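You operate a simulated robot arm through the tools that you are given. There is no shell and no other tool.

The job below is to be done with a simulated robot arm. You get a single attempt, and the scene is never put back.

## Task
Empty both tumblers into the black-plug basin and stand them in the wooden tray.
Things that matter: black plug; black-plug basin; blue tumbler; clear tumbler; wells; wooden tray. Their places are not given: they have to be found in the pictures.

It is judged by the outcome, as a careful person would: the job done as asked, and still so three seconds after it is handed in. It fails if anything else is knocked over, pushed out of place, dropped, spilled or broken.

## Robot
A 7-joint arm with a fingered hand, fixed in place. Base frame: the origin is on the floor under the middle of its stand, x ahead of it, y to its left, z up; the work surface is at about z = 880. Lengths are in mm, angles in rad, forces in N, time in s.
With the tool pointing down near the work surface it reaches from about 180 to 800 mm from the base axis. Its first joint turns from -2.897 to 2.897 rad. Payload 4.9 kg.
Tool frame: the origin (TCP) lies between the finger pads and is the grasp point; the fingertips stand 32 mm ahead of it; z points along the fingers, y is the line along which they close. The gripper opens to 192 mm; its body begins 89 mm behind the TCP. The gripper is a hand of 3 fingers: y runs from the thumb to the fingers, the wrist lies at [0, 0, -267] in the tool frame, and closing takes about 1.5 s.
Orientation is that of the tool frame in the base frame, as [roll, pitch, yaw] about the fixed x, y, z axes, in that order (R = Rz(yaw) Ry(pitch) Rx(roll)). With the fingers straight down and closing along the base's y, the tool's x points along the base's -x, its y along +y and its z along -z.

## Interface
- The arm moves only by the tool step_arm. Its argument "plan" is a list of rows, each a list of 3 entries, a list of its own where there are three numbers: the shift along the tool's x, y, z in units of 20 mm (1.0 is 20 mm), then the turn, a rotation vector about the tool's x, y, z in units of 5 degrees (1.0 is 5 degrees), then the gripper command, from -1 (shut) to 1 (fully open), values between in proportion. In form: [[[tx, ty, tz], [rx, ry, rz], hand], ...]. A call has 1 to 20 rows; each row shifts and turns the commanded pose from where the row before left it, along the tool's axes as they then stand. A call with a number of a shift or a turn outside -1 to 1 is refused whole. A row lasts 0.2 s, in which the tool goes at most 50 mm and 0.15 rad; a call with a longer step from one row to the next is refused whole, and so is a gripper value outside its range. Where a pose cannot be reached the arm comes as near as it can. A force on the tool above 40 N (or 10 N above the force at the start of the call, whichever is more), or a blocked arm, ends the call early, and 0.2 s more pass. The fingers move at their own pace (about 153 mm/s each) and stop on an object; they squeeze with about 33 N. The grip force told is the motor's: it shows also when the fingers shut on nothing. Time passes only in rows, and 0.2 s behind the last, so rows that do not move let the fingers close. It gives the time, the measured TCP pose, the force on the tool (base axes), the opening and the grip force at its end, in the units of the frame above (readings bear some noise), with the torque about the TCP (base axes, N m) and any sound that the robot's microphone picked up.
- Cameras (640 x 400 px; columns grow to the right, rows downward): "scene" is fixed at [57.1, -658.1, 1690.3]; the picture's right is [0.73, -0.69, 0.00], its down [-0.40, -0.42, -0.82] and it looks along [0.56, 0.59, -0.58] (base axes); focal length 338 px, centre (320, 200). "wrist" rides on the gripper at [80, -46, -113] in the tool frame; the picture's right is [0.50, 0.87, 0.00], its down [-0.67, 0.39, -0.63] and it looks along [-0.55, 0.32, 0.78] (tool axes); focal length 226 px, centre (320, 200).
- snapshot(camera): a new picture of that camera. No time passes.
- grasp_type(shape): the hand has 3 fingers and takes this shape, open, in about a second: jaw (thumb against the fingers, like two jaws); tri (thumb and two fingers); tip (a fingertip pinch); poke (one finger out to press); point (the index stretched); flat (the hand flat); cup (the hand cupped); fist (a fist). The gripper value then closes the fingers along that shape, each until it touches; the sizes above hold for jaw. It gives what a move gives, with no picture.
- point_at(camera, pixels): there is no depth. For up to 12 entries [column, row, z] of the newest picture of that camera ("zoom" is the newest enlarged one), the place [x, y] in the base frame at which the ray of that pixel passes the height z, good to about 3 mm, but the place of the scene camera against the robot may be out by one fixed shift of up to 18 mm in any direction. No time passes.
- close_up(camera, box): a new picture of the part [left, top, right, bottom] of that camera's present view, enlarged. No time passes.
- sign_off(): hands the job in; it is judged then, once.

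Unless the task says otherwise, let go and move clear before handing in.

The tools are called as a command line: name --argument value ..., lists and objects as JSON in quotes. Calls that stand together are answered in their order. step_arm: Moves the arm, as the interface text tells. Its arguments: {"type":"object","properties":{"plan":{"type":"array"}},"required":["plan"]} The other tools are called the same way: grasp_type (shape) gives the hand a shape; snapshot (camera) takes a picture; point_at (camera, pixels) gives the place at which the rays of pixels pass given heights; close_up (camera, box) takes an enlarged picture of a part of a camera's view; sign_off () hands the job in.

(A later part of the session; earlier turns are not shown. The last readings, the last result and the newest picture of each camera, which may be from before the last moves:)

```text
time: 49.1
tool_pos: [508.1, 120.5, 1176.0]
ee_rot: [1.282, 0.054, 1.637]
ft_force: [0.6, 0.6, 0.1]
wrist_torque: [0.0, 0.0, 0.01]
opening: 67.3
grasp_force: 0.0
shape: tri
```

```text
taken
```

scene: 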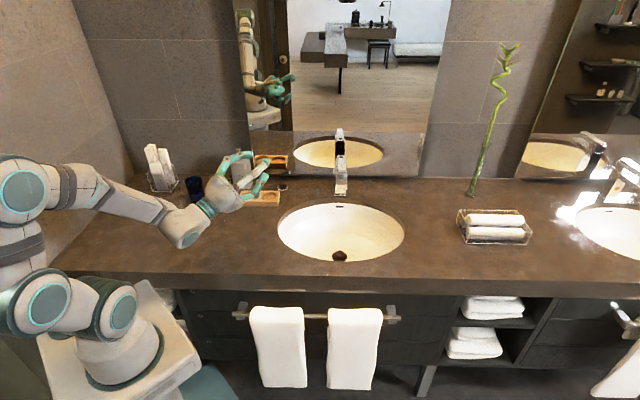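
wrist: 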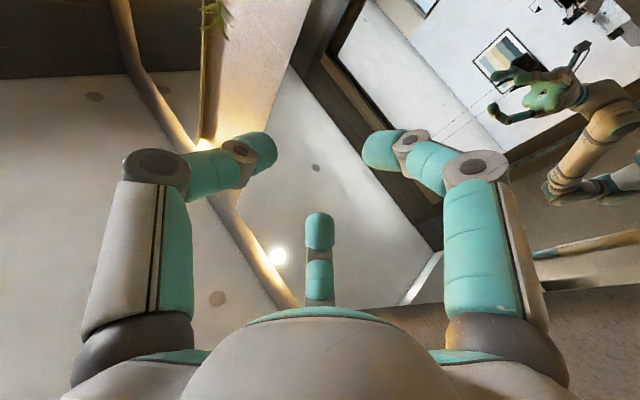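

Tool z is now about (0.96,0.08,0.28), forward and slightly up, with nothing flagged, so joint 5 should be near its middle. I'll now tilt straight down in the arm's plane.

step_arm --plan '[[[0, 0, 0], [0.997, 0.068, -0.038], -0.3], [[0, 0, 0], [0.997, 0.068, -0.038], -0.3], [[0, 0, 0], [0.997, 0.068, -0.038], -0.3], [[0, 0, 0], [0.997, 0.068, -0.038], -0.3], [[0, 0, 0], [0.997, 0.068, -0.038], -0.3], [[0, 0, 0], [0.997, 0.068, -0.038], -0.3], [[0, 0, 0], [0.997, 0.068, -0.038], -0.3], [[0, 0, 0], [0.997, 0.068, -0.038], -0.3], [[0, 0, 0], [0.997, 0.068, -0.038], -0.3], [[0, 0, 0], [0.997, 0.068, -0.038], -0.3], [[0, 0, 0], [0.997, 0.068, -0.038], -0.3], [[0, 0, 0], [0.997, 0.068, -0.038], -0.3], [[0, 0, 0], [0.997, 0.068, -0.038], -0.3], [[0, 0, 0], [0.997, 0.068, -0.038], -0.3]]'

snapshot --camera "scene"

```text
time: 52.1
tool_pos: [509.0, 124.1, 1171.0]
ee_rot: [2.198, 0.09, 1.685]
ft_force: [0.0, 0.3, -0.1]
wrist_torque: [-0.01, -0.02, 0.0]
opening: 67.1
grasp_force: 0.1
shape: tri
out of reach, approached as far as the arm can: row 11, 13, 14
```

```text
taken
```

scene: 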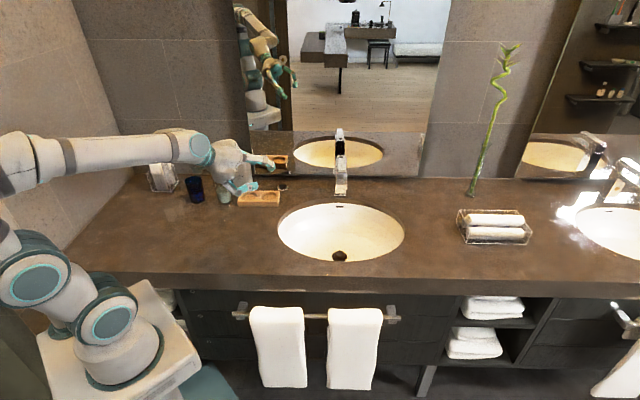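

Rows 11, 13 and 14 were flagged near where the tool lines up with the forearm. I'll keep tilting down a little to see whether it passes through.

step_arm --plan '[[[0, 0, 0], [0.997, 0.068, -0.038], -0.3], [[0, 0, 0], [0.997, 0.068, -0.038], -0.3], [[0, 0, 0], [0.997, 0.068, -0.038], -0.3], [[0, 0, 0], [0.997, 0.068, -0.038], -0.3]]'

step_arm --plan '[[[0, 0, 0], [0.997, 0.068, -0.038], -0.3], [[0, 0, 0], [0.997, 0.068, -0.038], -0.3], [[0, 0, 0], [0.997, 0.068, -0.038], -0.3], [[0, 0, 0], [0.997, 0.068, -0.038], -0.3]]'

snapshot --camera "scene"

```text
time: 53.1
tool_pos: [514.2, 107.0, 1153.6]
ee_rot: [2.426, 0.188, 1.71]
ft_force: [0.0, -0.1, -0.3]
wrist_torque: [0.0, 0.03, 0.01]
opening: 67.3
grasp_force: 0.1
shape: tri
out of reach, approached as far as the arm can: row 1, 3, 4
```

```text
time: 54.1
tool_pos: [514.4, 112.1, 1136.3]
ee_rot: [2.642, 0.211, 1.722]
ft_force: [0.8, 0.5, -0.3]
wrist_torque: [0.02, 0.03, 0.0]
opening: 67.4
grasp_force: 0.0
shape: tri
out of reach, approached as far as the arm can: row 1, 2, 3, 4
```

```text
taken
```

scene: 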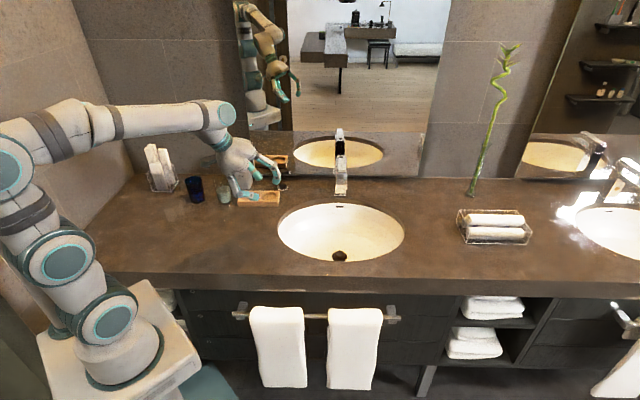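

The tool is coming down but the TCP is drifting, now at (514,112,1136). I'll take close looks at the arm to work out its actual configuration before moving more.

close_up --camera "scene" --box '[0, 80, 320, 280]'

close_up --camera "scene" --box '[0, 200, 220, 400]'

close_up --camera "scene" --box '[160, 80, 320, 220]'

```text
2.00 times, centred on (160, 180) of scene
```

zoom: 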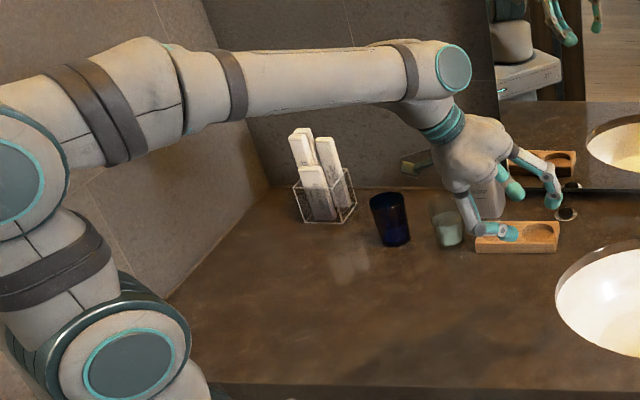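

```text
2.00 times, centred on (110, 300) of scene
```

zoom: 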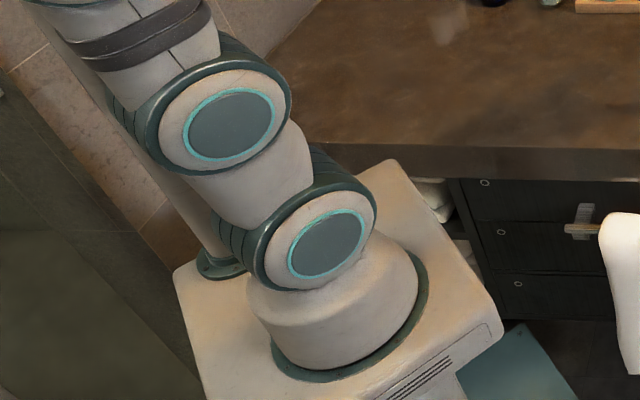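

```text
2.86 times, centred on (240, 150) of scene
```

zoom: 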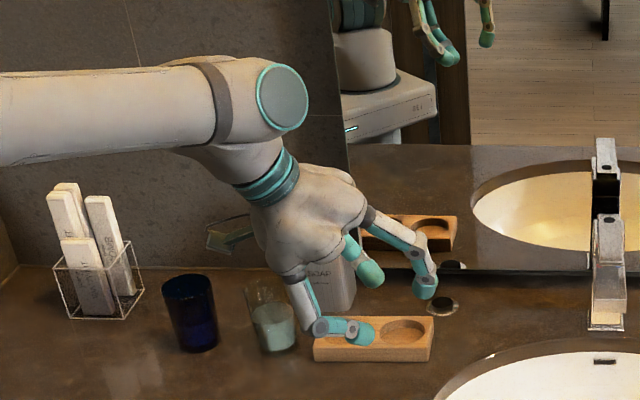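

The pictures suggest an arm with yaw, three pitch joints, forearm roll, wrist pitch and hand roll, and the forearm roll looks near normal again. The hand roll may be what limits it now, so I'll yaw the tool back toward its original heading.

step_arm --plan '[[[0, 0, 0], [0, 0, -1], -0.3], [[0, 0, 0], [0, 0, -1], -0.3], [[0, 0, 0], [0, 0, -1], -0.3], [[0, 0, 0], [0, 0, -1], -0.3], [[0, 0, 0], [0, 0, -1], -0.3], [[0, 0, 0], [0, 0, -1], -0.3], [[0, 0, 0], [0, 0, -1], -0.3], [[0, 0, 0], [0, 0, -1], -0.3], [[0, 0, 0], [0, 0, 0], -0.3]]'

```text
time: 56.1
tool_pos: [498.2, 160.9, 976.8]
ee_rot: [2.76, 0.394, 2.131]
ft_force: [0.0, -0.3, 1.1]
wrist_torque: [0.01, 0.02, 0.01]
opening: 67.4
grasp_force: 0.1
shape: tri
out of reach, approached as far as the arm can: row 1, 2, 3, 4, 5, 6, 7, 8
```

The TCP sagged to z=977 while trying to satisfy the rotation, which is unsafe. I'll undo that yaw at once.

step_arm --plan '[[[0, 0, 0], [0, 0, 1], -0.3], [[0, 0, 0], [0, 0, 1], -0.3], [[0, 0, 0], [0, 0, 1], -0.3], [[0, 0, 0], [0, 0, 1], -0.3]]'

snapshot --camera "scene"

```text
time: 57.1
tool_pos: [498.1, 161.0, 976.0]
ee_rot: [2.657, 0.24, 1.796]
ft_force: [0.2, 0.0, 0.0]
wrist_torque: [-0.01, -0.01, 0.0]
opening: 67.3
grasp_force: 0.0
shape: tri
```

```text
taken
```

scene: 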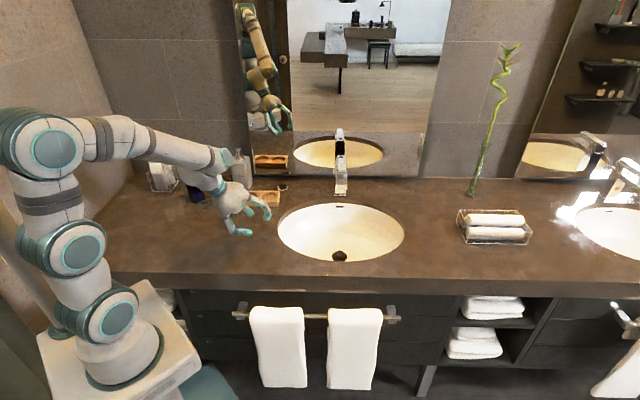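

Rotation in the +z direction is free, so the hand roll was at its lower limit. I'll lift first with base-vertical steps, then turn further the free way.

step_arm --plan '[[[-0.178, 0.339, -0.645], [0, 0, 0], -0.3], [[-0.178, 0.339, -0.645], [0, 0, 0], -0.3], [[-0.178, 0.339, -0.645], [0, 0, 0], -0.3], [[-0.178, 0.339, -0.645], [0, 0, 0], -0.3], [[-0.178, 0.339, -0.645], [0, 0, 0], -0.3], [[-0.178, 0.339, -0.645], [0, 0, 0], -0.3], [[-0.178, 0.339, -0.645], [0, 0, 0], -0.3], [[-0.178, 0.339, -0.645], [0, 0, 0], -0.3], [[-0.178, 0.339, -0.645], [0, 0, 0], -0.3], [[-0.178, 0.339, -0.645], [0, 0, 0], -0.3]]'

step_arm --plan '[[[0, 0, 0], [0, 0, 1], -0.3], [[0, 0, 0], [0, 0, 1], -0.3], [[0, 0, 0], [0, 0, 1], -0.3], [[0, 0, 0], [0, 0, 1], -0.3], [[0, 0, 0], [0, 0, 1], -0.3], [[0, 0, 0], [0, 0, 1], -0.3], [[0, 0, 0], [0, 0, 1], -0.3], [[0, 0, 0], [0, 0, 1], -0.3]]'

snapshot --camera "scene"

```text
time: 59.3
tool_pos: [497.2, 161.2, 1125.5]
ee_rot: [2.655, 0.242, 1.798]
ft_force: [-0.4, 0.0, 0.1]
wrist_torque: [0.02, -0.01, 0.0]
opening: 66.9
grasp_force: 0.0
shape: tri
```

```text
time: 61.1
tool_pos: [497.6, 160.7, 1126.2]
ee_rot: [2.614, -0.108, 1.188]
ft_force: [-0.3, 1.2, 0.1]
wrist_torque: [0.04, -0.01, 0.0]
opening: 67.1
grasp_force: 0.1
shape: tri
```

```text
taken
```

scene: 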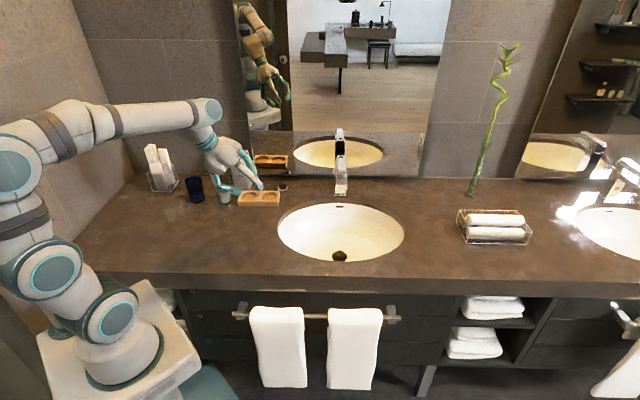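

Lift and yaw were both clean. Now I'll try levelling the tool from here in small steps.

step_arm --plan '[[[0, 0, 0], [0.86, -0.186, 0], -0.3], [[0, 0, 0], [0.86, -0.186, 0], -0.3], [[0, 0, 0], [0.86, -0.186, 0], -0.3]]'

```text
time: 61.9
tool_pos: [496.9, 161.2, 1125.9]
ee_rot: [2.687, -0.09, 1.181]
ft_force: [1.1, -0.2, -0.4]
wrist_torque: [0.0, 0.02, -0.02]
opening: 67.0
grasp_force: 0.0
shape: tri
out of reach, approached as far as the arm can: row 2, 3
```

One row worked, then the pitch stalled at about 27°. I'll test rolling left and right here with small steps to learn which joint is limiting.

step_arm --plan '[[[0, 0, 0], [0.378, 0.816, 0.437], -0.3], [[0, 0, 0], [0.378, 0.816, 0.437], -0.3], [[0, 0, 0], [0.378, 0.816, 0.437], -0.3]]'

step_arm --plan '[[[0, 0, 0], [-0.378, -0.816, -0.437], -0.3], [[0, 0, 0], [-0.378, -0.816, -0.437], -0.3], [[0, 0, 0], [-0.378, -0.816, -0.437], -0.3], [[0, 0, 0], [-0.378, -0.816, -0.437], -0.3], [[0, 0, 0], [-0.378, -0.816, -0.437], -0.3], [[0, 0, 0], [-0.378, -0.816, -0.437], -0.3]]'

```text
time: 62.7
tool_pos: [497.5, 160.6, 1126.4]
ee_rot: [2.686, -0.092, 1.18]
ft_force: [0.3, 0.3, 0.6]
wrist_torque: [-0.01, -0.03, 0.01]
opening: 67.0
grasp_force: 0.0
shape: tri
out of reach, approached as far as the arm can: row 1, 2, 3
```

```text
time: 64.1
tool_pos: [496.8, 161.1, 1126.4]
ee_rot: [2.479, 0.394, 1.148]
ft_force: [0.3, -0.8, -0.6]
wrist_torque: [-0.05, -0.02, 0.02]
opening: 67.2
grasp_force: 0.0
shape: tri
```

Left roll is fully blocked and right roll is free, so joint 5 sits at its other stop. The arm now fits a planar model, so the recovery is to cross the alignment exactly in the arm's plane. I'll go back to the stop and tilt toward the forearm direction.

step_arm --plan '[[[0, 0, 0], [0.378, 0.816, 0.437], -0.3], [[0, 0, 0], [0.378, 0.816, 0.437], -0.3], [[0, 0, 0], [0.378, 0.816, 0.437], -0.3], [[0, 0, 0], [0.378, 0.816, 0.437], -0.3], [[0, 0, 0], [0.378, 0.816, 0.437], -0.3], [[0, 0, 0], [0.378, 0.816, 0.437], -0.3], [[0, 0, 0], [-0.4456, 0.839, 0], -0.3], [[0, 0, 0], [-0.4456, 0.839, 0], -0.3], [[0, 0, 0], [-0.4456, 0.839, 0], -0.3], [[0, 0, 0], [-0.4456, 0.839, 0], -0.3]]'

snapshot --camera "scene"

```text
time: 66.3
tool_pos: [471.3, 163.4, 1104.0]
ee_rot: [2.575, -0.209, 1.246]
ft_force: [-0.2, 0.2, 1.2]
wrist_torque: [0.0, -0.02, 0.0]
opening: 67.2
grasp_force: 0.0
shape: tri
out of reach, approached as far as the arm can: row 8, 10
```

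```text
taken
```

scene: 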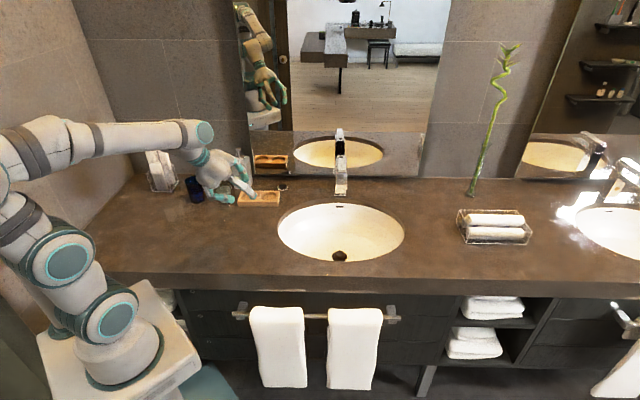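

The tool is tilting toward the forearm line, with tool z now about (0.57,-0.01,-0.83), though the TCP drifted to (471,163,1104). I'll continue toward alignment, adding a little upward shift to offset the sag.

step_arm --plan '[[[0.04, 0.1, -0.16], [-0.478, 0.878, 0], -0.3], [[0.04, 0.1, -0.16], [-0.478, 0.878, 0], -0.3], [[0.04, 0.1, -0.16], [-0.478, 0.878, 0], -0.3], [[0.04, 0.1, -0.16], [-0.478, 0.878, 0], -0.3]]'

snapshot --camera "scene"

```text
time: 67.3
tool_pos: [452.8, 222.1, 1101.8]
ee_rot: [2.316, -0.475, 1.473]
ft_force: [-0.9, -0.3, 0.1]
wrist_torque: [-0.01, -0.02, -0.03]
opening: 67.0
grasp_force: 0.0
shape: tri
out of reach, approached as far as the arm can: row 1, 2, 3, 4
```

```text
taken
```

scene: 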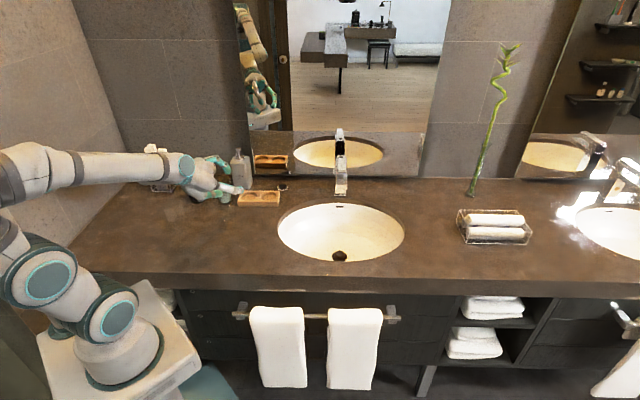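

Tool z is now about (0.76,0.24,-0.60), but the TCP drifted left so the forearm heading is still to the left of the tool. I'll shift the TCP right and slightly up to bring the forearm into line.

step_arm --plan '[[[-0.595, 0.612, -0.12], [0, 0, 0], -0.3], [[-0.595, 0.612, -0.12], [0, 0, 0], -0.3], [[-0.595, 0.612, -0.12], [0, 0, 0], -0.3], [[-0.595, 0.612, -0.12], [0, 0, 0], -0.3], [[-0.595, 0.612, -0.12], [0, 0, 0], -0.3], [[0, 0, 0], [0, 0, 0], -0.3]]'

snapshot --camera "scene"

```text
time: 68.7
tool_pos: [463.2, 219.3, 1098.3]
ee_rot: [2.315, -0.473, 1.468]
ft_force: [0.5, -0.5, -1.4]
wrist_torque: [-0.01, 0.01, -0.02]
opening: 67.4
grasp_force: 0.2
shape: tri
out of reach, approached as far as the arm can: row 1, 2, 3, 4, 5
```

```text
taken
```

scene: 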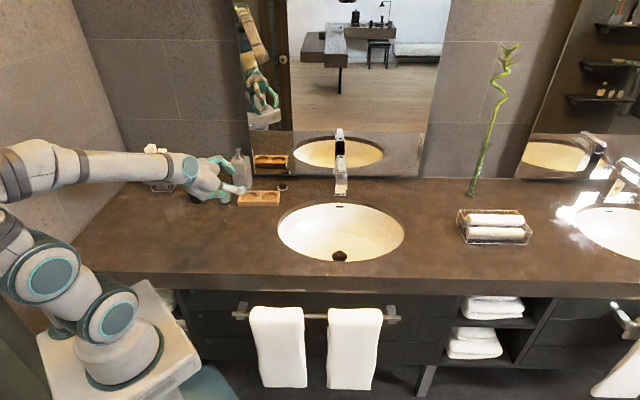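

Rightward shifts are blocked by the same stop. I'll move outward and up along the forearm heading (away from the stop and the folded region), back off the alignment a little, and then unwind joint 5 the free way.

step_arm --plan '[[[0.737, 0.734, 0.25], [0, 0, 0], -0.3], [[0.737, 0.734, 0.25], [0, 0, 0], -0.3], [[0.737, 0.734, 0.25], [0, 0, 0], -0.3], [[0.737, 0.734, 0.25], [0, 0, 0], -0.3], [[0.737, 0.734, 0.25], [0, 0, 0], -0.3], [[0.737, 0.734, 0.25], [0, 0, 0], -0.3], [[0, 0, 0], [0, 0, 0], -0.3]]'

snapshot --camera "scene"

```text
time: 70.3
tool_pos: [545.2, 274.8, 1154.6]
ee_rot: [2.319, -0.476, 1.473]
ft_force: [0.4, 0.3, -0.8]
wrist_torque: [0.01, 0.03, 0.02]
opening: 66.9
grasp_force: 0.1
shape: tri
out of reach, approached as far as the arm can: row 1, 2, 6
```

```text
taken
```

scene: 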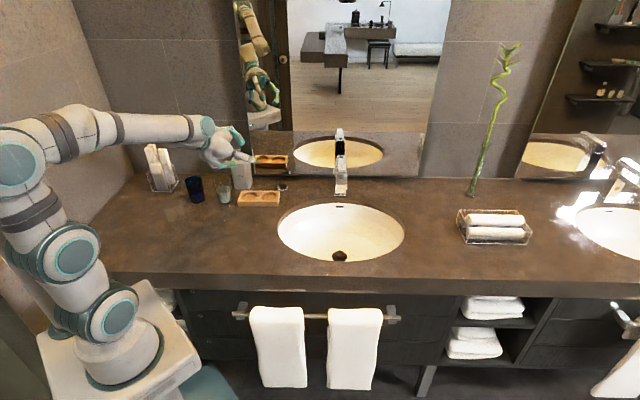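

At (545,275,1155) the tool sits about 25° right of and below the forearm line. I'll unwind joint 5 the free way by rotating about the estimated forearm axis.

step_arm --plan '[[[0, 0, 0], [-0.369, -0.185, -0.911], -0.3], [[0, 0, 0], [-0.369, -0.185, -0.911], -0.3], [[0, 0, 0], [-0.369, -0.185, -0.911], -0.3], [[0, 0, 0], [-0.369, -0.185, -0.911], -0.3], [[0, 0, 0], [-0.369, -0.185, -0.911], -0.3], [[0, 0, 0], [-0.369, -0.185, -0.911], -0.3], [[0, 0, 0], [-0.369, -0.185, -0.911], -0.3], [[0, 0, 0], [-0.369, -0.185, -0.911], -0.3]]'

step_arm --plan '[[[0, 0, 0], [-0.369, -0.185, -0.911], -0.3], [[0, 0, 0], [-0.369, -0.185, -0.911], -0.3], [[0, 0, 0], [-0.369, -0.185, -0.911], -0.3], [[0, 0, 0], [-0.369, -0.185, -0.911], -0.3], [[0, 0, 0], [-0.369, -0.185, -0.911], -0.3], [[0, 0, 0], [-0.369, -0.185, -0.911], -0.3], [[0, 0, 0], [-0.369, -0.185, -0.911], -0.3], [[0, 0, 0], [-0.369, -0.185, -0.911], -0.3]]'

snapshot --camera "scene"

```text
time: 72.1
tool_pos: [545.4, 275.7, 1156.4]
ee_rot: [2.008, 0.121, 1.728]
ft_force: [1.1, -0.5, -0.2]
wrist_torque: [-0.01, -0.03, 0.01]
opening: 67.0
grasp_force: 0.0
shape: tri
```

```text
time: 73.9
tool_pos: [545.3, 277.6, 1155.4]
ee_rot: [1.782, 0.763, 1.815]
ft_force: [0.8, 0.0, -0.1]
wrist_torque: [0.01, 0.0, 0.01]
opening: 67.0
grasp_force: 0.1
shape: tri
```

```text
taken
```

scene: 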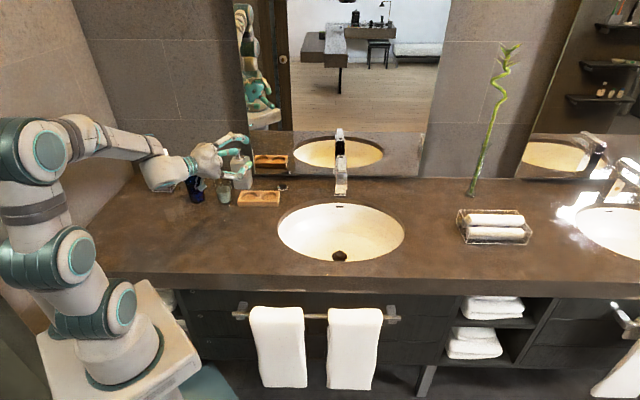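

Unwinding is clean, with tool z about (0.98,0.10,-0.15). I'll continue around the updated forearm axis.

step_arm --plan '[[[0, 0, 0], [-0.534, -0.214, -0.818], -0.3], [[0, 0, 0], [-0.534, -0.214, -0.818], -0.3], [[0, 0, 0], [-0.534, -0.214, -0.818], -0.3], [[0, 0, 0], [-0.534, -0.214, -0.818], -0.3], [[0, 0, 0], [-0.534, -0.214, -0.818], -0.3], [[0, 0, 0], [-0.534, -0.214, -0.818], -0.3], [[0, 0, 0], [-0.534, -0.214, -0.818], -0.3], [[0, 0, 0], [-0.534, -0.214, -0.818], -0.3], [[0, 0, 0], [-0.534, -0.214, -0.818], -0.3], [[0, 0, 0], [-0.534, -0.214, -0.818], -0.3], [[0, 0, 0], [-0.534, -0.214, -0.818], -0.3], [[0, 0, 0], [-0.534, -0.214, -0.818], -0.3]]'

snapshot --camera "scene"

```text
time: 76.5
tool_pos: [546.0, 276.8, 1154.8]
ee_rot: [-0.406, 1.307, 0.113]
ft_force: [-0.9, -0.2, 0.0]
wrist_torque: [0.0, -0.02, 0.01]
opening: 67.0
grasp_force: 0.0
shape: tri
```

```text
taken
```

scene: 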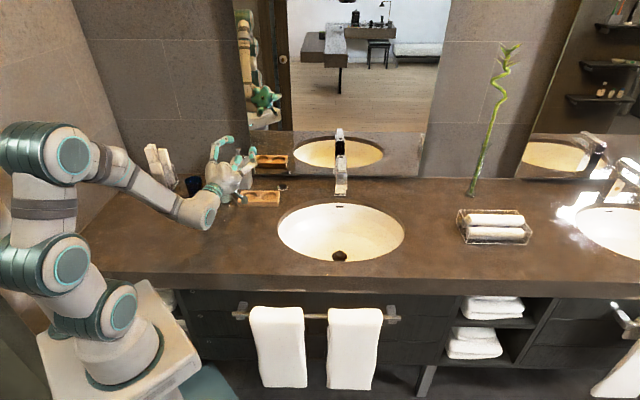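

The tool is now up and nearly in the arm's vertical plane: its heading is 30.5° against the TCP azimuth of 26.9°. I'll correct the heading so it is exactly in-plane and then tilt straight down through alignment.

step_arm --plan '[[[0, 0, 0], [0.695, 0.074, -0.1725], -0.3], [[0, 0, 0], [-0.106, 0.994, 0], -0.3], [[0, 0, 0], [-0.106, 0.994, 0], -0.3], [[0, 0, 0], [-0.106, 0.994, 0], -0.3], [[0, 0, 0], [-0.106, 0.994, 0], -0.3], [[0, 0, 0], [0, 0, 0], -0.3]]'

```text
time: 77.9
tool_pos: [545.5, 275.1, 1154.9]
ee_rot: [-2.38, 1.419, -1.908]
ft_force: [0.0, 0.3, -0.4]
wrist_torque: [-0.02, 0.01, -0.03]
opening: 66.8
grasp_force: 0.0
shape: tri
```

Heading is 26.7° against azimuth 26.8°, so it is in-plane. I'll continue tilting down through alignment.

step_arm --plan '[[[0, 0, 0], [-0.106, 0.994, 0], -0.3], [[0, 0, 0], [-0.106, 0.994, 0], -0.3], [[0, 0, 0], [-0.106, 0.994, 0], -0.3], [[0, 0, 0], [-0.106, 0.994, 0], -0.3], [[0, 0, 0], [-0.106, 0.994, 0], -0.3], [[0, 0, 0], [-0.106, 0.994, 0], -0.3], [[0, 0, 0], [-0.106, 0.994, 0], -0.3], [[0, 0, 0], [-0.106, 0.994, 0], -0.3]]'

snapshot --camera "scene"

```text
time: 79.7
tool_pos: [546.4, 275.6, 1153.9]
ee_rot: [-3.042, 0.759, -2.531]
ft_force: [0.2, 0.3, -0.1]
wrist_torque: [-0.03, 0.03, 0.02]
opening: 67.0
grasp_force: 0.0
shape: tri
out of reach, approached as far as the arm can: row 4, 5, 6
```

```text
taken
```

scene: 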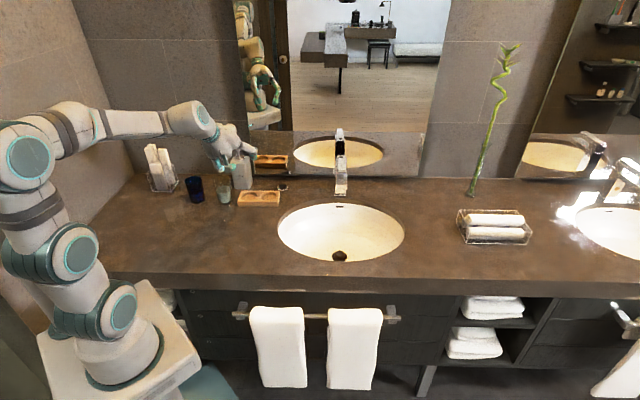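

It crossed cleanly, with tool z (0.62,0.31,-0.72) exactly on the commanded path and the TCP unmoved. I'll continue down to vertical.

step_arm --plan '[[[0, 0, 0], [-0.106, 0.994, 0], -0.3], [[0, 0, 0], [-0.106, 0.994, 0], -0.3], [[0, 0, 0], [-0.106, 0.994, 0], -0.3], [[0, 0, 0], [-0.106, 0.994, 0], -0.3]]'

step_arm --plan '[[[0, 0, 0], [-0.106, 0.994, 0], -0.3], [[0, 0, 0], [-0.106, 0.994, 0], -0.3], [[0, 0, 0], [-0.106, 0.994, 0], -0.3], [[0, 0, 0], [-0.09, 0.75, 0], -0.3], [[0, 0, 0], [0, 0, 0], -0.3]]'

snapshot --camera "scene"

```text
time: 80.7
tool_pos: [546.7, 275.6, 1155.1]
ee_rot: [-3.097, 0.412, -2.561]
ft_force: [-0.3, -0.5, 0.4]
wrist_torque: [0.0, 0.04, 0.01]
opening: 67.2
grasp_force: 0.0
shape: tri
```

```text
time: 81.9
tool_pos: [546.4, 274.9, 1155.6]
ee_rot: [-3.134, 0.087, -2.567]
ft_force: [0.2, -0.4, -0.9]
wrist_torque: [-0.01, -0.02, -0.01]
opening: 67.4
grasp_force: 0.1
shape: tri
```

```text
taken
```

scene: 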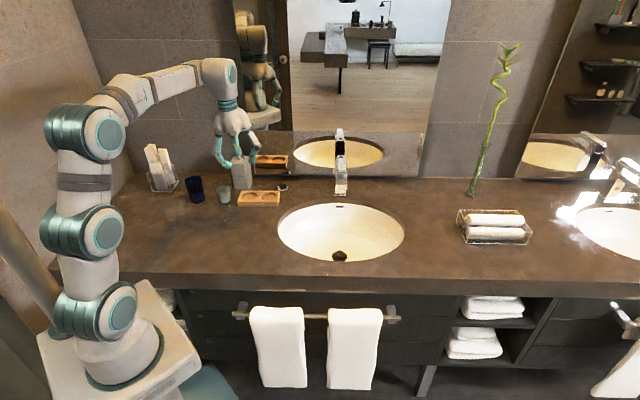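

The arm is back in its normal configuration with the tool 5° from vertical, and I now know to pour by rolling sideways with the forearm joint, away from that alignment. I'll level fully and move over the basin to rehearse this.

step_arm --plan '[[[0, 0, 0], [-0.106, 0.994, 0], -0.3], [[-0.022, -0.964, -0.078], [0, 0, 0], -0.3], [[-0.022, -0.964, -0.078], [0, 0, 0], -0.3], [[-0.022, -0.964, -0.078], [0, 0, 0], -0.3], [[-0.022, -0.964, -0.078], [0, 0, 0], -0.3], [[-0.022, -0.964, -0.078], [0, 0, 0], -0.3], [[-0.022, -0.964, -0.078], [0, 0, 0], -0.3], [[-0.022, -0.964, -0.078], [0, 0, 0], -0.3], [[-0.022, -0.964, -0.078], [0, 0, 0], -0.3], [[-0.022, -0.964, -0.078], [0, 0, 0], -0.3], [[-0.022, -0.964, -0.078], [0, 0, 0], -0.3], [[-0.022, -0.964, -0.078], [0, 0, 0], -0.3], [[-0.022, -0.964, -0.078], [0, 0, 0], -0.3], [[-0.022, -0.964, -0.078], [0, 0, 0], -0.3], [[-0.022, -0.964, -0.078], [0, 0, 0], -0.3], [[-0.022, -0.964, -0.078], [0, 0, 0], -0.3], [[-0.022, -0.964, -0.078], [0, 0, 0], -0.3], [[0, 0, 0], [0, 0, 0], -0.3]]'

snapshot --camera "scene"

```text
time: 85.7
tool_pos: [718.2, 19.0, 1184.2]
ee_rot: [3.138, 0.002, -2.569]
ft_force: [0.6, -0.5, -0.2]
wrist_torque: [0.0, -0.01, 0.03]
opening: 67.1
grasp_force: 0.0
shape: tri
```

```text
taken
```

scene: 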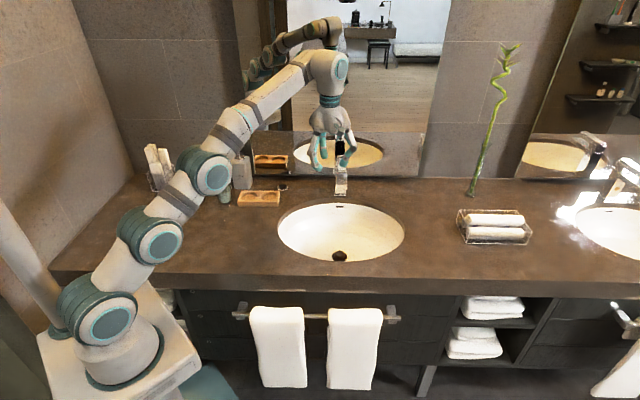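

The arm is clean over the basin at (718,19,1184). I'll lower to about 1120, yaw so a finger gap will face down, and rehearse the sideways roll (tool pointing toward +y).

step_arm --plan '[[[0, 0, 0.8], [0, 0, -0.907], -0.3], [[0, 0, 0.8], [0, 0, -0.907], -0.3], [[0, 0, 0.8], [0, 0, -0.907], -0.3], [[0, 0, 0.8], [0, 0, -0.907], -0.3], [[0, 0, 0], [0, 0, -0.907], -0.3], [[0, 0, 0], [0, 0, -0.907], -0.3], [[0, 0, 0], [-0.5, -0.866, 0], -0.3], [[0, 0, 0], [-0.5, -0.866, 0], -0.3], [[0, 0, 0], [-0.5, -0.866, 0], -0.3], [[0, 0, 0], [-0.5, -0.866, 0], -0.3], [[0, 0, 0], [-0.5, -0.866, 0], -0.3], [[0, 0, 0], [-0.5, -0.866, 0], -0.3], [[0, 0, 0], [-0.5, -0.866, 0], -0.3], [[0, 0, 0], [-0.5, -0.866, 0], -0.3], [[0, 0, 0], [-0.5, -0.866, 0], -0.3], [[0, 0, 0], [-0.5, -0.866, 0], -0.3]]'

snapshot --camera "scene"

```text
time: 89.1
tool_pos: [718.0, 19.4, 1115.5]
ee_rot: [2.6, 0.727, -2.304]
ft_force: [-0.5, 0.2, -0.3]
wrist_torque: [0.0, 0.0, 0.01]
opening: 67.4
grasp_force: 0.1
shape: tri
```

```text
taken
```

scene: 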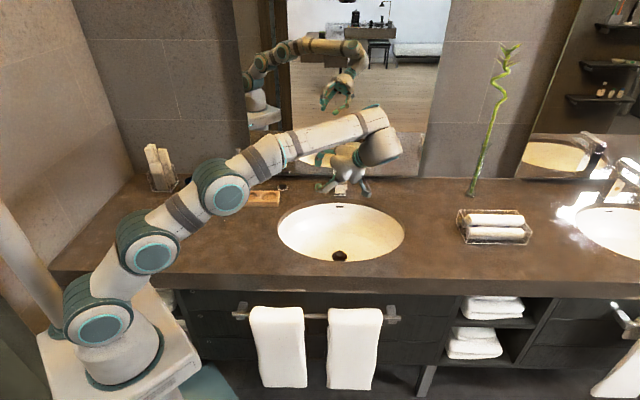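

50° of sideways roll went through with no flags and the TCP steady at (718,19,1116). I'll continue to 115°.

step_arm --plan '[[[0, 0, 0], [-0.5, -0.866, 0], -0.3], [[0, 0, 0], [-0.5, -0.866, 0], -0.3], [[0, 0, 0], [-0.5, -0.866, 0], -0.3], [[0, 0, 0], [-0.5, -0.866, 0], -0.3], [[0, 0, 0], [-0.5, -0.866, 0], -0.3], [[0, 0, 0], [-0.5, -0.866, 0], -0.3], [[0, 0, 0], [-0.5, -0.866, 0], -0.3], [[0, 0, 0], [-0.5, -0.866, 0], -0.3], [[0, 0, 0], [-0.5, -0.866, 0], -0.3], [[0, 0, 0], [-0.5, -0.866, 0], -0.3], [[0, 0, 0], [-0.5, -0.866, 0], -0.3]]'

snapshot --camera "scene"

snapshot --camera "wrist"

```text
time: 91.5
tool_pos: [718.1, 18.9, 1115.6]
ee_rot: [1.07, 0.991, 2.716]
ft_force: [-0.4, -0.6, 0.7]
wrist_torque: [-0.04, -0.02, 0.01]
opening: 67.2
grasp_force: 0.1
shape: tri
```

```text
taken
```

scene: 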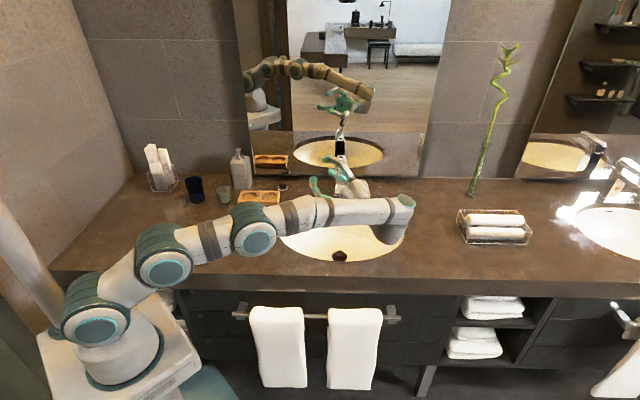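

```text
taken
```

wrist: 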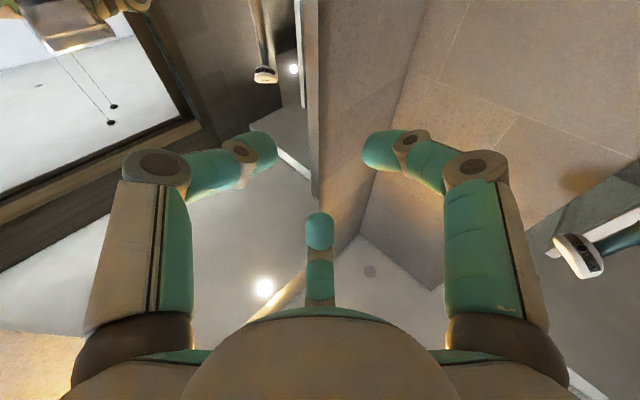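

The full 105° roll is reachable with no flags and nothing touched. I'll roll back upright.

step_arm --plan '[[[0, 0, 0], [0.5, 0.866, 0], -0.3], [[0, 0, 0], [0.5, 0.866, 0], -0.3], [[0, 0, 0], [0.5, 0.866, 0], -0.3], [[0, 0, 0], [0.5, 0.866, 0], -0.3], [[0, 0, 0], [0.5, 0.866, 0], -0.3], [[0, 0, 0], [0.5, 0.866, 0], -0.3], [[0, 0, 0], [0.5, 0.866, 0], -0.3], [[0, 0, 0], [0.5, 0.866, 0], -0.3], [[0, 0, 0], [0.5, 0.866, 0], -0.3], [[0, 0, 0], [0.5, 0.866, 0], -0.3], [[0, 0, 0], [0.5, 0.866, 0], -0.3], [[0, 0, 0], [0.5, 0.866, 0], -0.3], [[0, 0, 0], [0.5, 0.866, 0], -0.3], [[0, 0, 0], [0.5, 0.866, 0], -0.3], [[0, 0, 0], [0.5, 0.866, 0], -0.3], [[0, 0, 0], [0.5, 0.866, 0], -0.3], [[0, 0, 0], [0.5, 0.866, 0], -0.3], [[0, 0, 0], [0.5, 0.866, 0], -0.3], [[0, 0, 0], [0.5, 0.866, 0], -0.3], [[0, 0, 0], [0.5, 0.866, 0], -0.3]]'

step_arm --plan '[[[0, 0, 0], [0.5, 0.866, 0], -0.3], [[0, 0, -0.8], [0, 0, 0], -0.3], [[0, 0, -0.8], [0, 0, 0], -0.3], [[0, 0, -0.8], [0, 0, 0], -0.3], [[0, 0, 0], [0, 0, 0], -0.3]]'

```text
time: 95.7
tool_pos: [719.9, 21.1, 1115.4]
ee_rot: [3.098, 0.077, -2.095]
ft_force: [-0.5, 0.3, 0.0]
wrist_torque: [0.0, -0.01, 0.01]
opening: 67.1
grasp_force: 0.1
shape: tri
```

```text
time: 96.9
tool_pos: [720.0, 18.7, 1161.8]
ee_rot: [3.139, 0.001, -2.095]
ft_force: [-0.3, -0.2, -0.2]
wrist_torque: [0.0, 0.03, -0.02]
opening: 67.4
grasp_force: 0.0
shape: tri
```

Upright again at (720,19,1162) with a clean orientation. Next I'll travel over to the blue tumbler at this safe height, above the soap's top.

step_arm --plan '[[[-0.622, 0.985, 0], [0, 0, 0], -0.3], [[-0.622, 0.985, 0], [0, 0, 0], -0.3], [[-0.622, 0.985, 0], [0, 0, 0], -0.3], [[-0.622, 0.985, 0], [0, 0, 0], -0.3], [[-0.622, 0.985, 0], [0, 0, 0], -0.3], [[-0.622, 0.985, 0], [0, 0, 0], -0.3], [[-0.622, 0.985, 0], [0, 0, 0], -0.3], [[-0.622, 0.985, 0], [0, 0, 0], -0.3], [[-0.622, 0.985, 0], [0, 0, 0], -0.3], [[-0.622, 0.985, 0], [0, 0, 0], -0.3], [[-0.622, 0.985, 0], [0, 0, 0], -0.3], [[-0.622, 0.985, 0], [0, 0, 0], -0.3], [[-0.622, 0.985, 0], [0, 0, 0], -0.3], [[-0.622, 0.985, 0], [0, 0, 0], -0.3], [[-0.622, 0.985, 0], [0, 0, 0], -0.3], [[-0.622, 0.985, 0], [0, 0, 0], -0.3], [[-0.622, 0.985, 0], [0, 0, 0], -0.3], [[-0.622, 0.985, 0], [0, 0, 0], -0.3], [[-0.622, 0.985, 0], [0, 0, 0], -0.3], [[-0.622, 0.985, 0], [0, 0, 0], -0.3]]'

step_arm --plan '[[[-0.622, 0.985, 0], [0, 0, 0], -0.3], [[-0.622, 0.985, 0], [0, 0, 0], -0.3], [[-0.622, 0.985, 0], [0, 0, 0], -0.3], [[-0.622, 0.985, 0], [0, 0, 0], -0.3], [[0, 0, 0], [0, 0, 0.946], -0.3], [[0, 0, 0], [0, 0, 0.946], -0.3], [[0, 0, 0], [0, 0, 0.946], -0.3], [[0, 0, 0], [0, 0, 0.946], -0.3], [[0, 0, 0], [0, 0, 0.946], -0.3], [[0, 0, 0], [0, 0, 0.946], -0.3], [[0, 0, 0], [0, 0, 0.946], -0.3], [[0, 0, 0], [0, 0, 0.946], -0.3], [[0, 0, 0], [0, 0, 0.946], -0.3], [[0, 0, 0], [0, 0, 0.946], -0.3], [[0, 0, 0], [0, 0, 0.946], -0.3], [[0, 0, 0], [0, 0, 0.946], -0.3], [[0, 0, 0], [0, 0, 0.946], -0.3], [[0, 0, 0], [0, 0, 0.946], -0.3], [[0, 0, 0], [0, 0, 0.946], -0.3], [[0, 0, 0], [0, 0, 0.946], -0.3]]'

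snapshot --camera "wrist"

snapshot --camera "scene"

```text
time: 101.1
tool_pos: [503.0, 431.1, 1164.5]
ee_rot: [3.139, 0.001, -2.094]
ft_force: [0.2, -0.2, -0.2]
wrist_torque: [0.0, -0.01, -0.03]
opening: 67.1
grasp_force: 0.0
shape: tri
```

```text
time: 105.3
tool_pos: [459.5, 514.1, 1165.1]
ee_rot: [3.139, -0.003, 2.866]
ft_force: [-0.8, -0.2, -0.3]
wrist_torque: [0.02, 0.01, 0.0]
opening: 67.3
grasp_force: 0.2
shape: tri
```

```text
taken
```

wrist: 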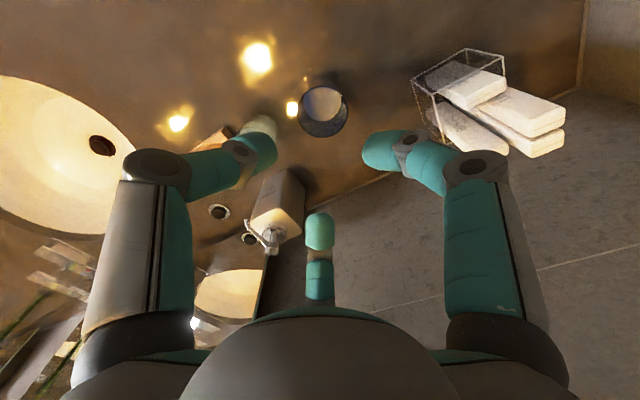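

```text
taken
```

scene: 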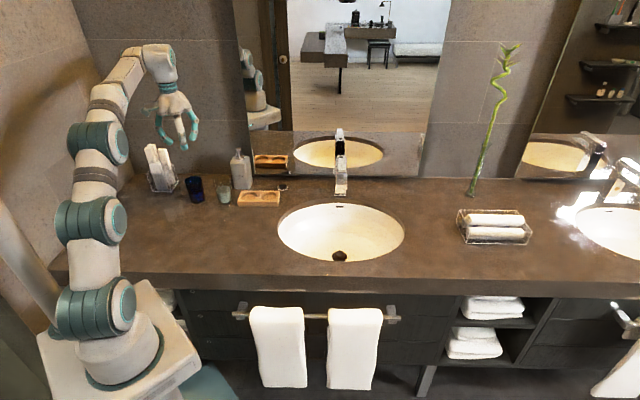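

I'm above the blue tumbler at (460,514), with the blue rim seen near wrist (324,110). I'll enlarge this view to refine its centre.

close_up --camera "wrist" --box '[200, 60, 360, 160]'

```text
4.00 times, centred on (280, 110) of wrist
```

zoom: 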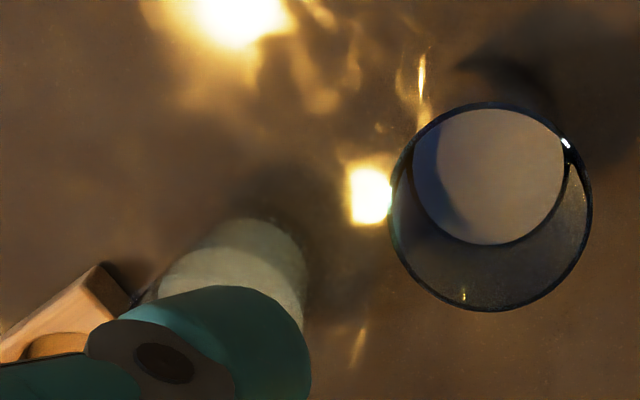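

point_at --camera "zoom" --pixels '[[490, 206, 978], [388, 210, 978], [592, 200, 978], [490, 102, 978], [485, 311, 978], [490, 206, 985], [490, 206, 970], [489, 174, 940], [489, 174, 930], [412, 165, 930], [568, 165, 930]]'

```text
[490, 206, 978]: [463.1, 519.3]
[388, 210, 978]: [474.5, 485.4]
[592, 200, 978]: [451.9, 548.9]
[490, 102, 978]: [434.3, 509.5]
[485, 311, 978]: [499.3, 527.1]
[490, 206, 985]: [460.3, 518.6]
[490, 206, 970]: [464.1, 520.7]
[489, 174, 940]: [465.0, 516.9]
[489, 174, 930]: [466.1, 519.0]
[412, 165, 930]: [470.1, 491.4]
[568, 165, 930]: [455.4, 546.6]
```

The refined blue rim centre is about (463,517) with a diameter of 67 mm. I'll set the jaw shape, pre-open to about 115 mm, correct the position and descend part way.

grasp_type --shape "jaw"

step_arm --plan '[[[-0.128, 0.192, 0], [0, 0, 0], 0.2], [[0, 0, 0], [0, 0, 0], 0.2], [[0, 0, 0], [0, 0, 0], 0.2], [[0, 0, 1], [0, 0, 0], 0.2], [[0, 0, 1], [0, 0, 0], 0.2], [[0, 0, 1], [0, 0, 0], 0.2], [[0, 0, 1], [0, 0, 0], 0.2], [[0, 0, 1], [0, 0, 0], 0.2], [[0, 0, 1], [0, 0, 0], 0.2], [[0, 0, 0], [0, 0, 0], 0.2]]'

snapshot --camera "wrist"

close_up --camera "scene" --box '[130, 100, 290, 220]'

```text
time: 106.2
tool_pos: [458.3, 513.9, 1164.7]
ee_rot: [3.14, -0.003, 2.869]
ft_force: [0.7, -0.2, -0.3]
wrist_torque: [-0.02, 0.01, -0.01]
opening: 191.8
grasp_force: 0.2
shape: jaw
```

```text
time: 108.4
tool_pos: [461.4, 516.9, 1045.2]
ee_rot: [3.14, -0.003, 2.867]
ft_force: [-0.3, -0.2, 0.6]
wrist_torque: [-0.02, -0.02, 0.01]
opening: 115.5
grasp_force: 0.0
shape: jaw
```

```text
taken
```

wrist: 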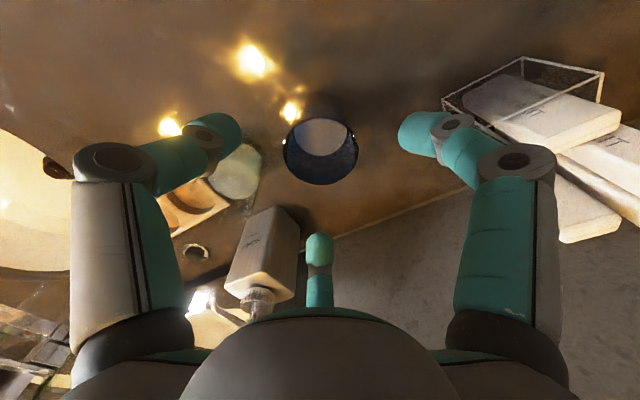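

```text
3.33 times, centred on (210, 160) of scene
```

zoom: 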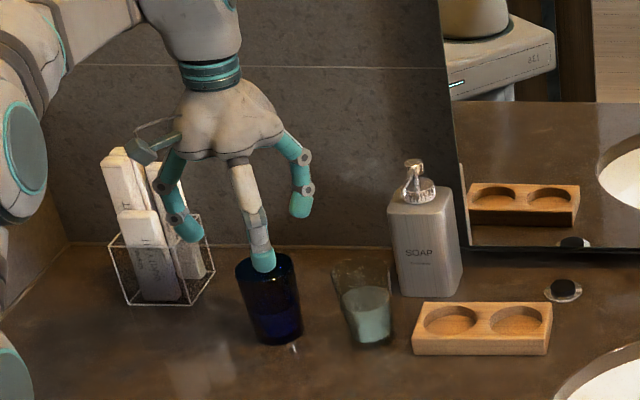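

The rim now appears centred near wrist (320,147), right on the hand's axis column. I'll check it with rays at a few heights before going down.

close_up --camera "wrist" --box '[260, 90, 380, 200]'

point_at --camera "wrist" --pixels '[[320.5, 147, 978], [320.5, 147, 970], [320.5, 147, 960], [283, 148, 978], [358, 144, 978], [322, 107, 978], [320, 186, 978]]'

```text
3.64 times, centred on (320, 145) of wrist
```

zoom: 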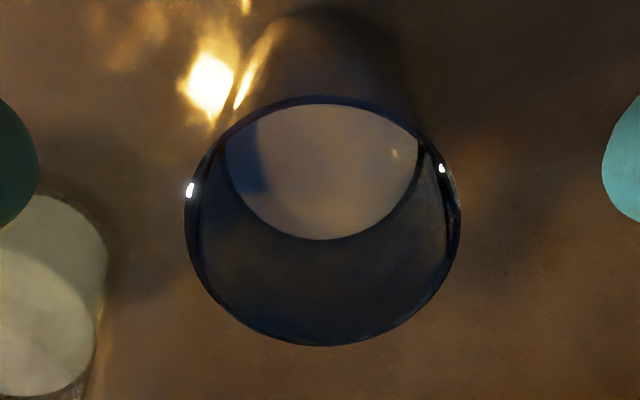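

```text
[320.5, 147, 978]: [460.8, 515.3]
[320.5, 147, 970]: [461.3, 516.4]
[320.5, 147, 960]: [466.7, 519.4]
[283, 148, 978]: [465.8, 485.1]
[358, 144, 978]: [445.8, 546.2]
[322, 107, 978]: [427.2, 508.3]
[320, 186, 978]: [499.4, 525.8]
```

The rim centre is at about (320.7,150.8), matching the hand axis. I'll descend to z≈945 and check before closing.

step_arm --plan '[[[0, 0, 1], [0, 0, 0], 0.2], [[0, 0, 1], [0, 0, 0], 0.2], [[0, 0, 1], [0, 0, 0], 0.2], [[0, 0, 1], [0, 0, 0], 0.2], [[0, 0, 1], [0, 0, 0], 0.2], [[0, 0, 0], [0, 0, 0], 0.2]]'

close_up --camera "scene" --box '[150, 120, 270, 220]'

snapshot --camera "wrist"

```text
time: 109.8
tool_pos: [461.7, 517.4, 944.0]
ee_rot: [3.141, -0.001, 2.871]
ft_force: [0.7, -0.5, 0.0]
wrist_torque: [0.01, -0.01, 0.02]
opening: 115.8
grasp_force: 0.2
shape: jaw
```

```text
4.00 times, centred on (210, 170) of scene
```

zoom: 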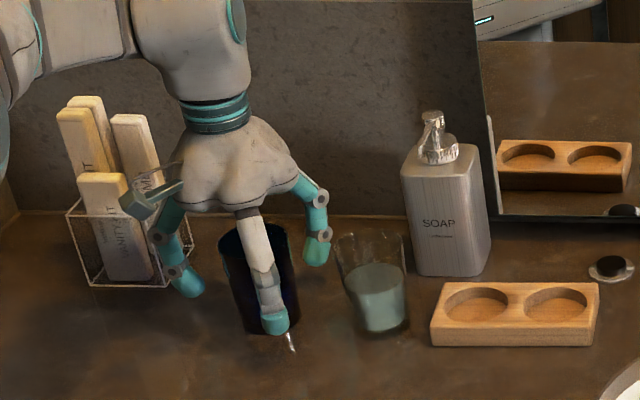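

```text
taken
```

wrist: 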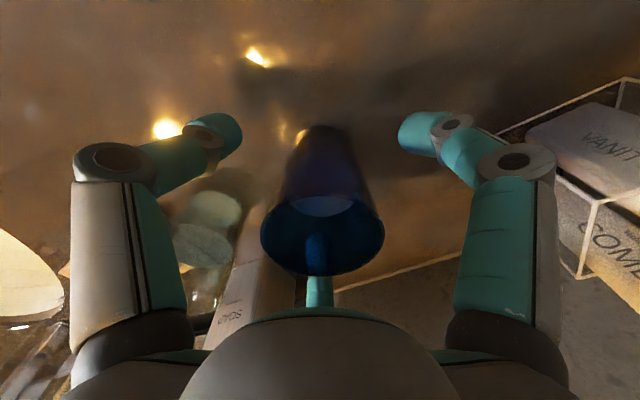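

The hand is centred around the tumbler with all three fingers clear of its neighbours. I'll close gently on it.

step_arm --plan '[[[0, 0, 0], [0, 0, 0], -0.2], [[0, 0, 0], [0, 0, 0], -0.5], [[0, 0, 0], [0, 0, 0], -1], [[0, 0, 0], [0, 0, 0], -1], [[0, 0, 0], [0, 0, 0], -1], [[0, 0, 0], [0, 0, 0], -1], [[0, 0, 0], [0, 0, 0], -1], [[0, 0, 0], [0, 0, 0], -1]]'

close_up --camera "scene" --box '[150, 120, 270, 220]'

snapshot --camera "wrist"

```text
time: 111.6
tool_pos: [460.4, 516.1, 944.2]
ee_rot: [3.14, -0.001, 2.871]
ft_force: [0.1, -0.9, -0.7]
wrist_torque: [0.02, -0.01, -0.02]
opening: 51.8
grasp_force: 33.0
shape: jaw
```

```text
4.00 times, centred on (210, 170) of scene
```

zoom: 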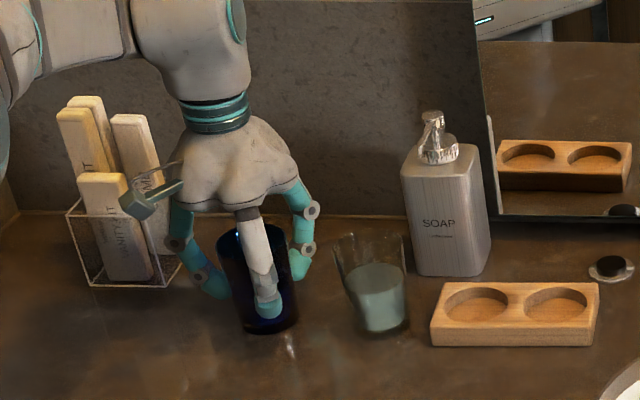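

```text
taken
```

wrist: 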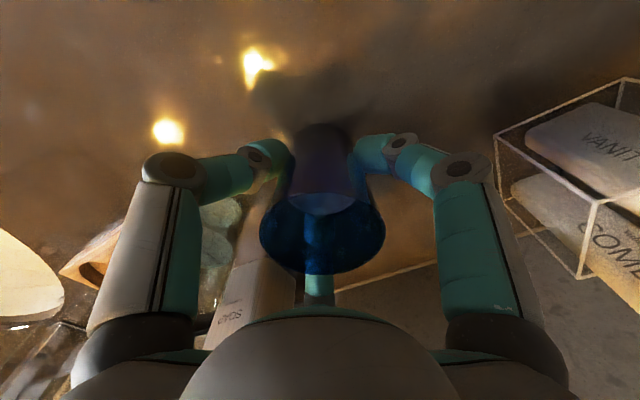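

Gripped with opening 51.8 and 33 N. I'll lift slowly and check the tumbler comes up with the hand.

step_arm --plan '[[[0, 0, -0.4], [0, 0, 0], -1], [[0, 0, -0.4], [0, 0, 0], -1], [[0, 0, -0.4], [0, 0, 0], -1], [[0, 0, -0.4], [0, 0, 0], -1], [[0, 0, -0.4], [0, 0, 0], -1], [[0, 0, 0], [0, 0, 0], -1]]'

close_up --camera "scene" --box '[150, 120, 270, 220]'

```text
time: 113.0
tool_pos: [462.8, 518.4, 983.1]
ee_rot: [3.141, -0.002, 2.87]
ft_force: [0.4, 0.2, -2.1]
wrist_torque: [0.06, 0.02, 0.05]
opening: 52.0
grasp_force: 33.1
shape: jaw
```

```text
4.00 times, centred on (210, 170) of scene
```

zoom: 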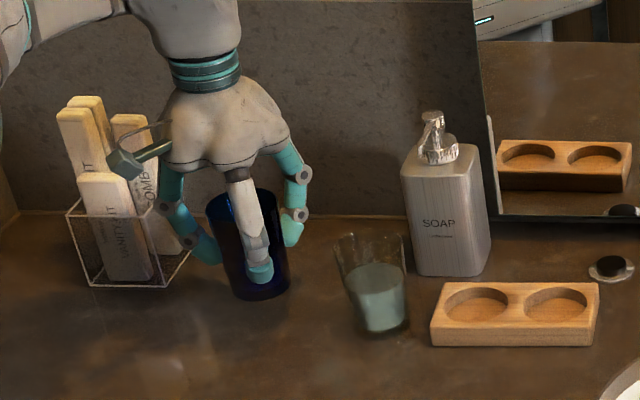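

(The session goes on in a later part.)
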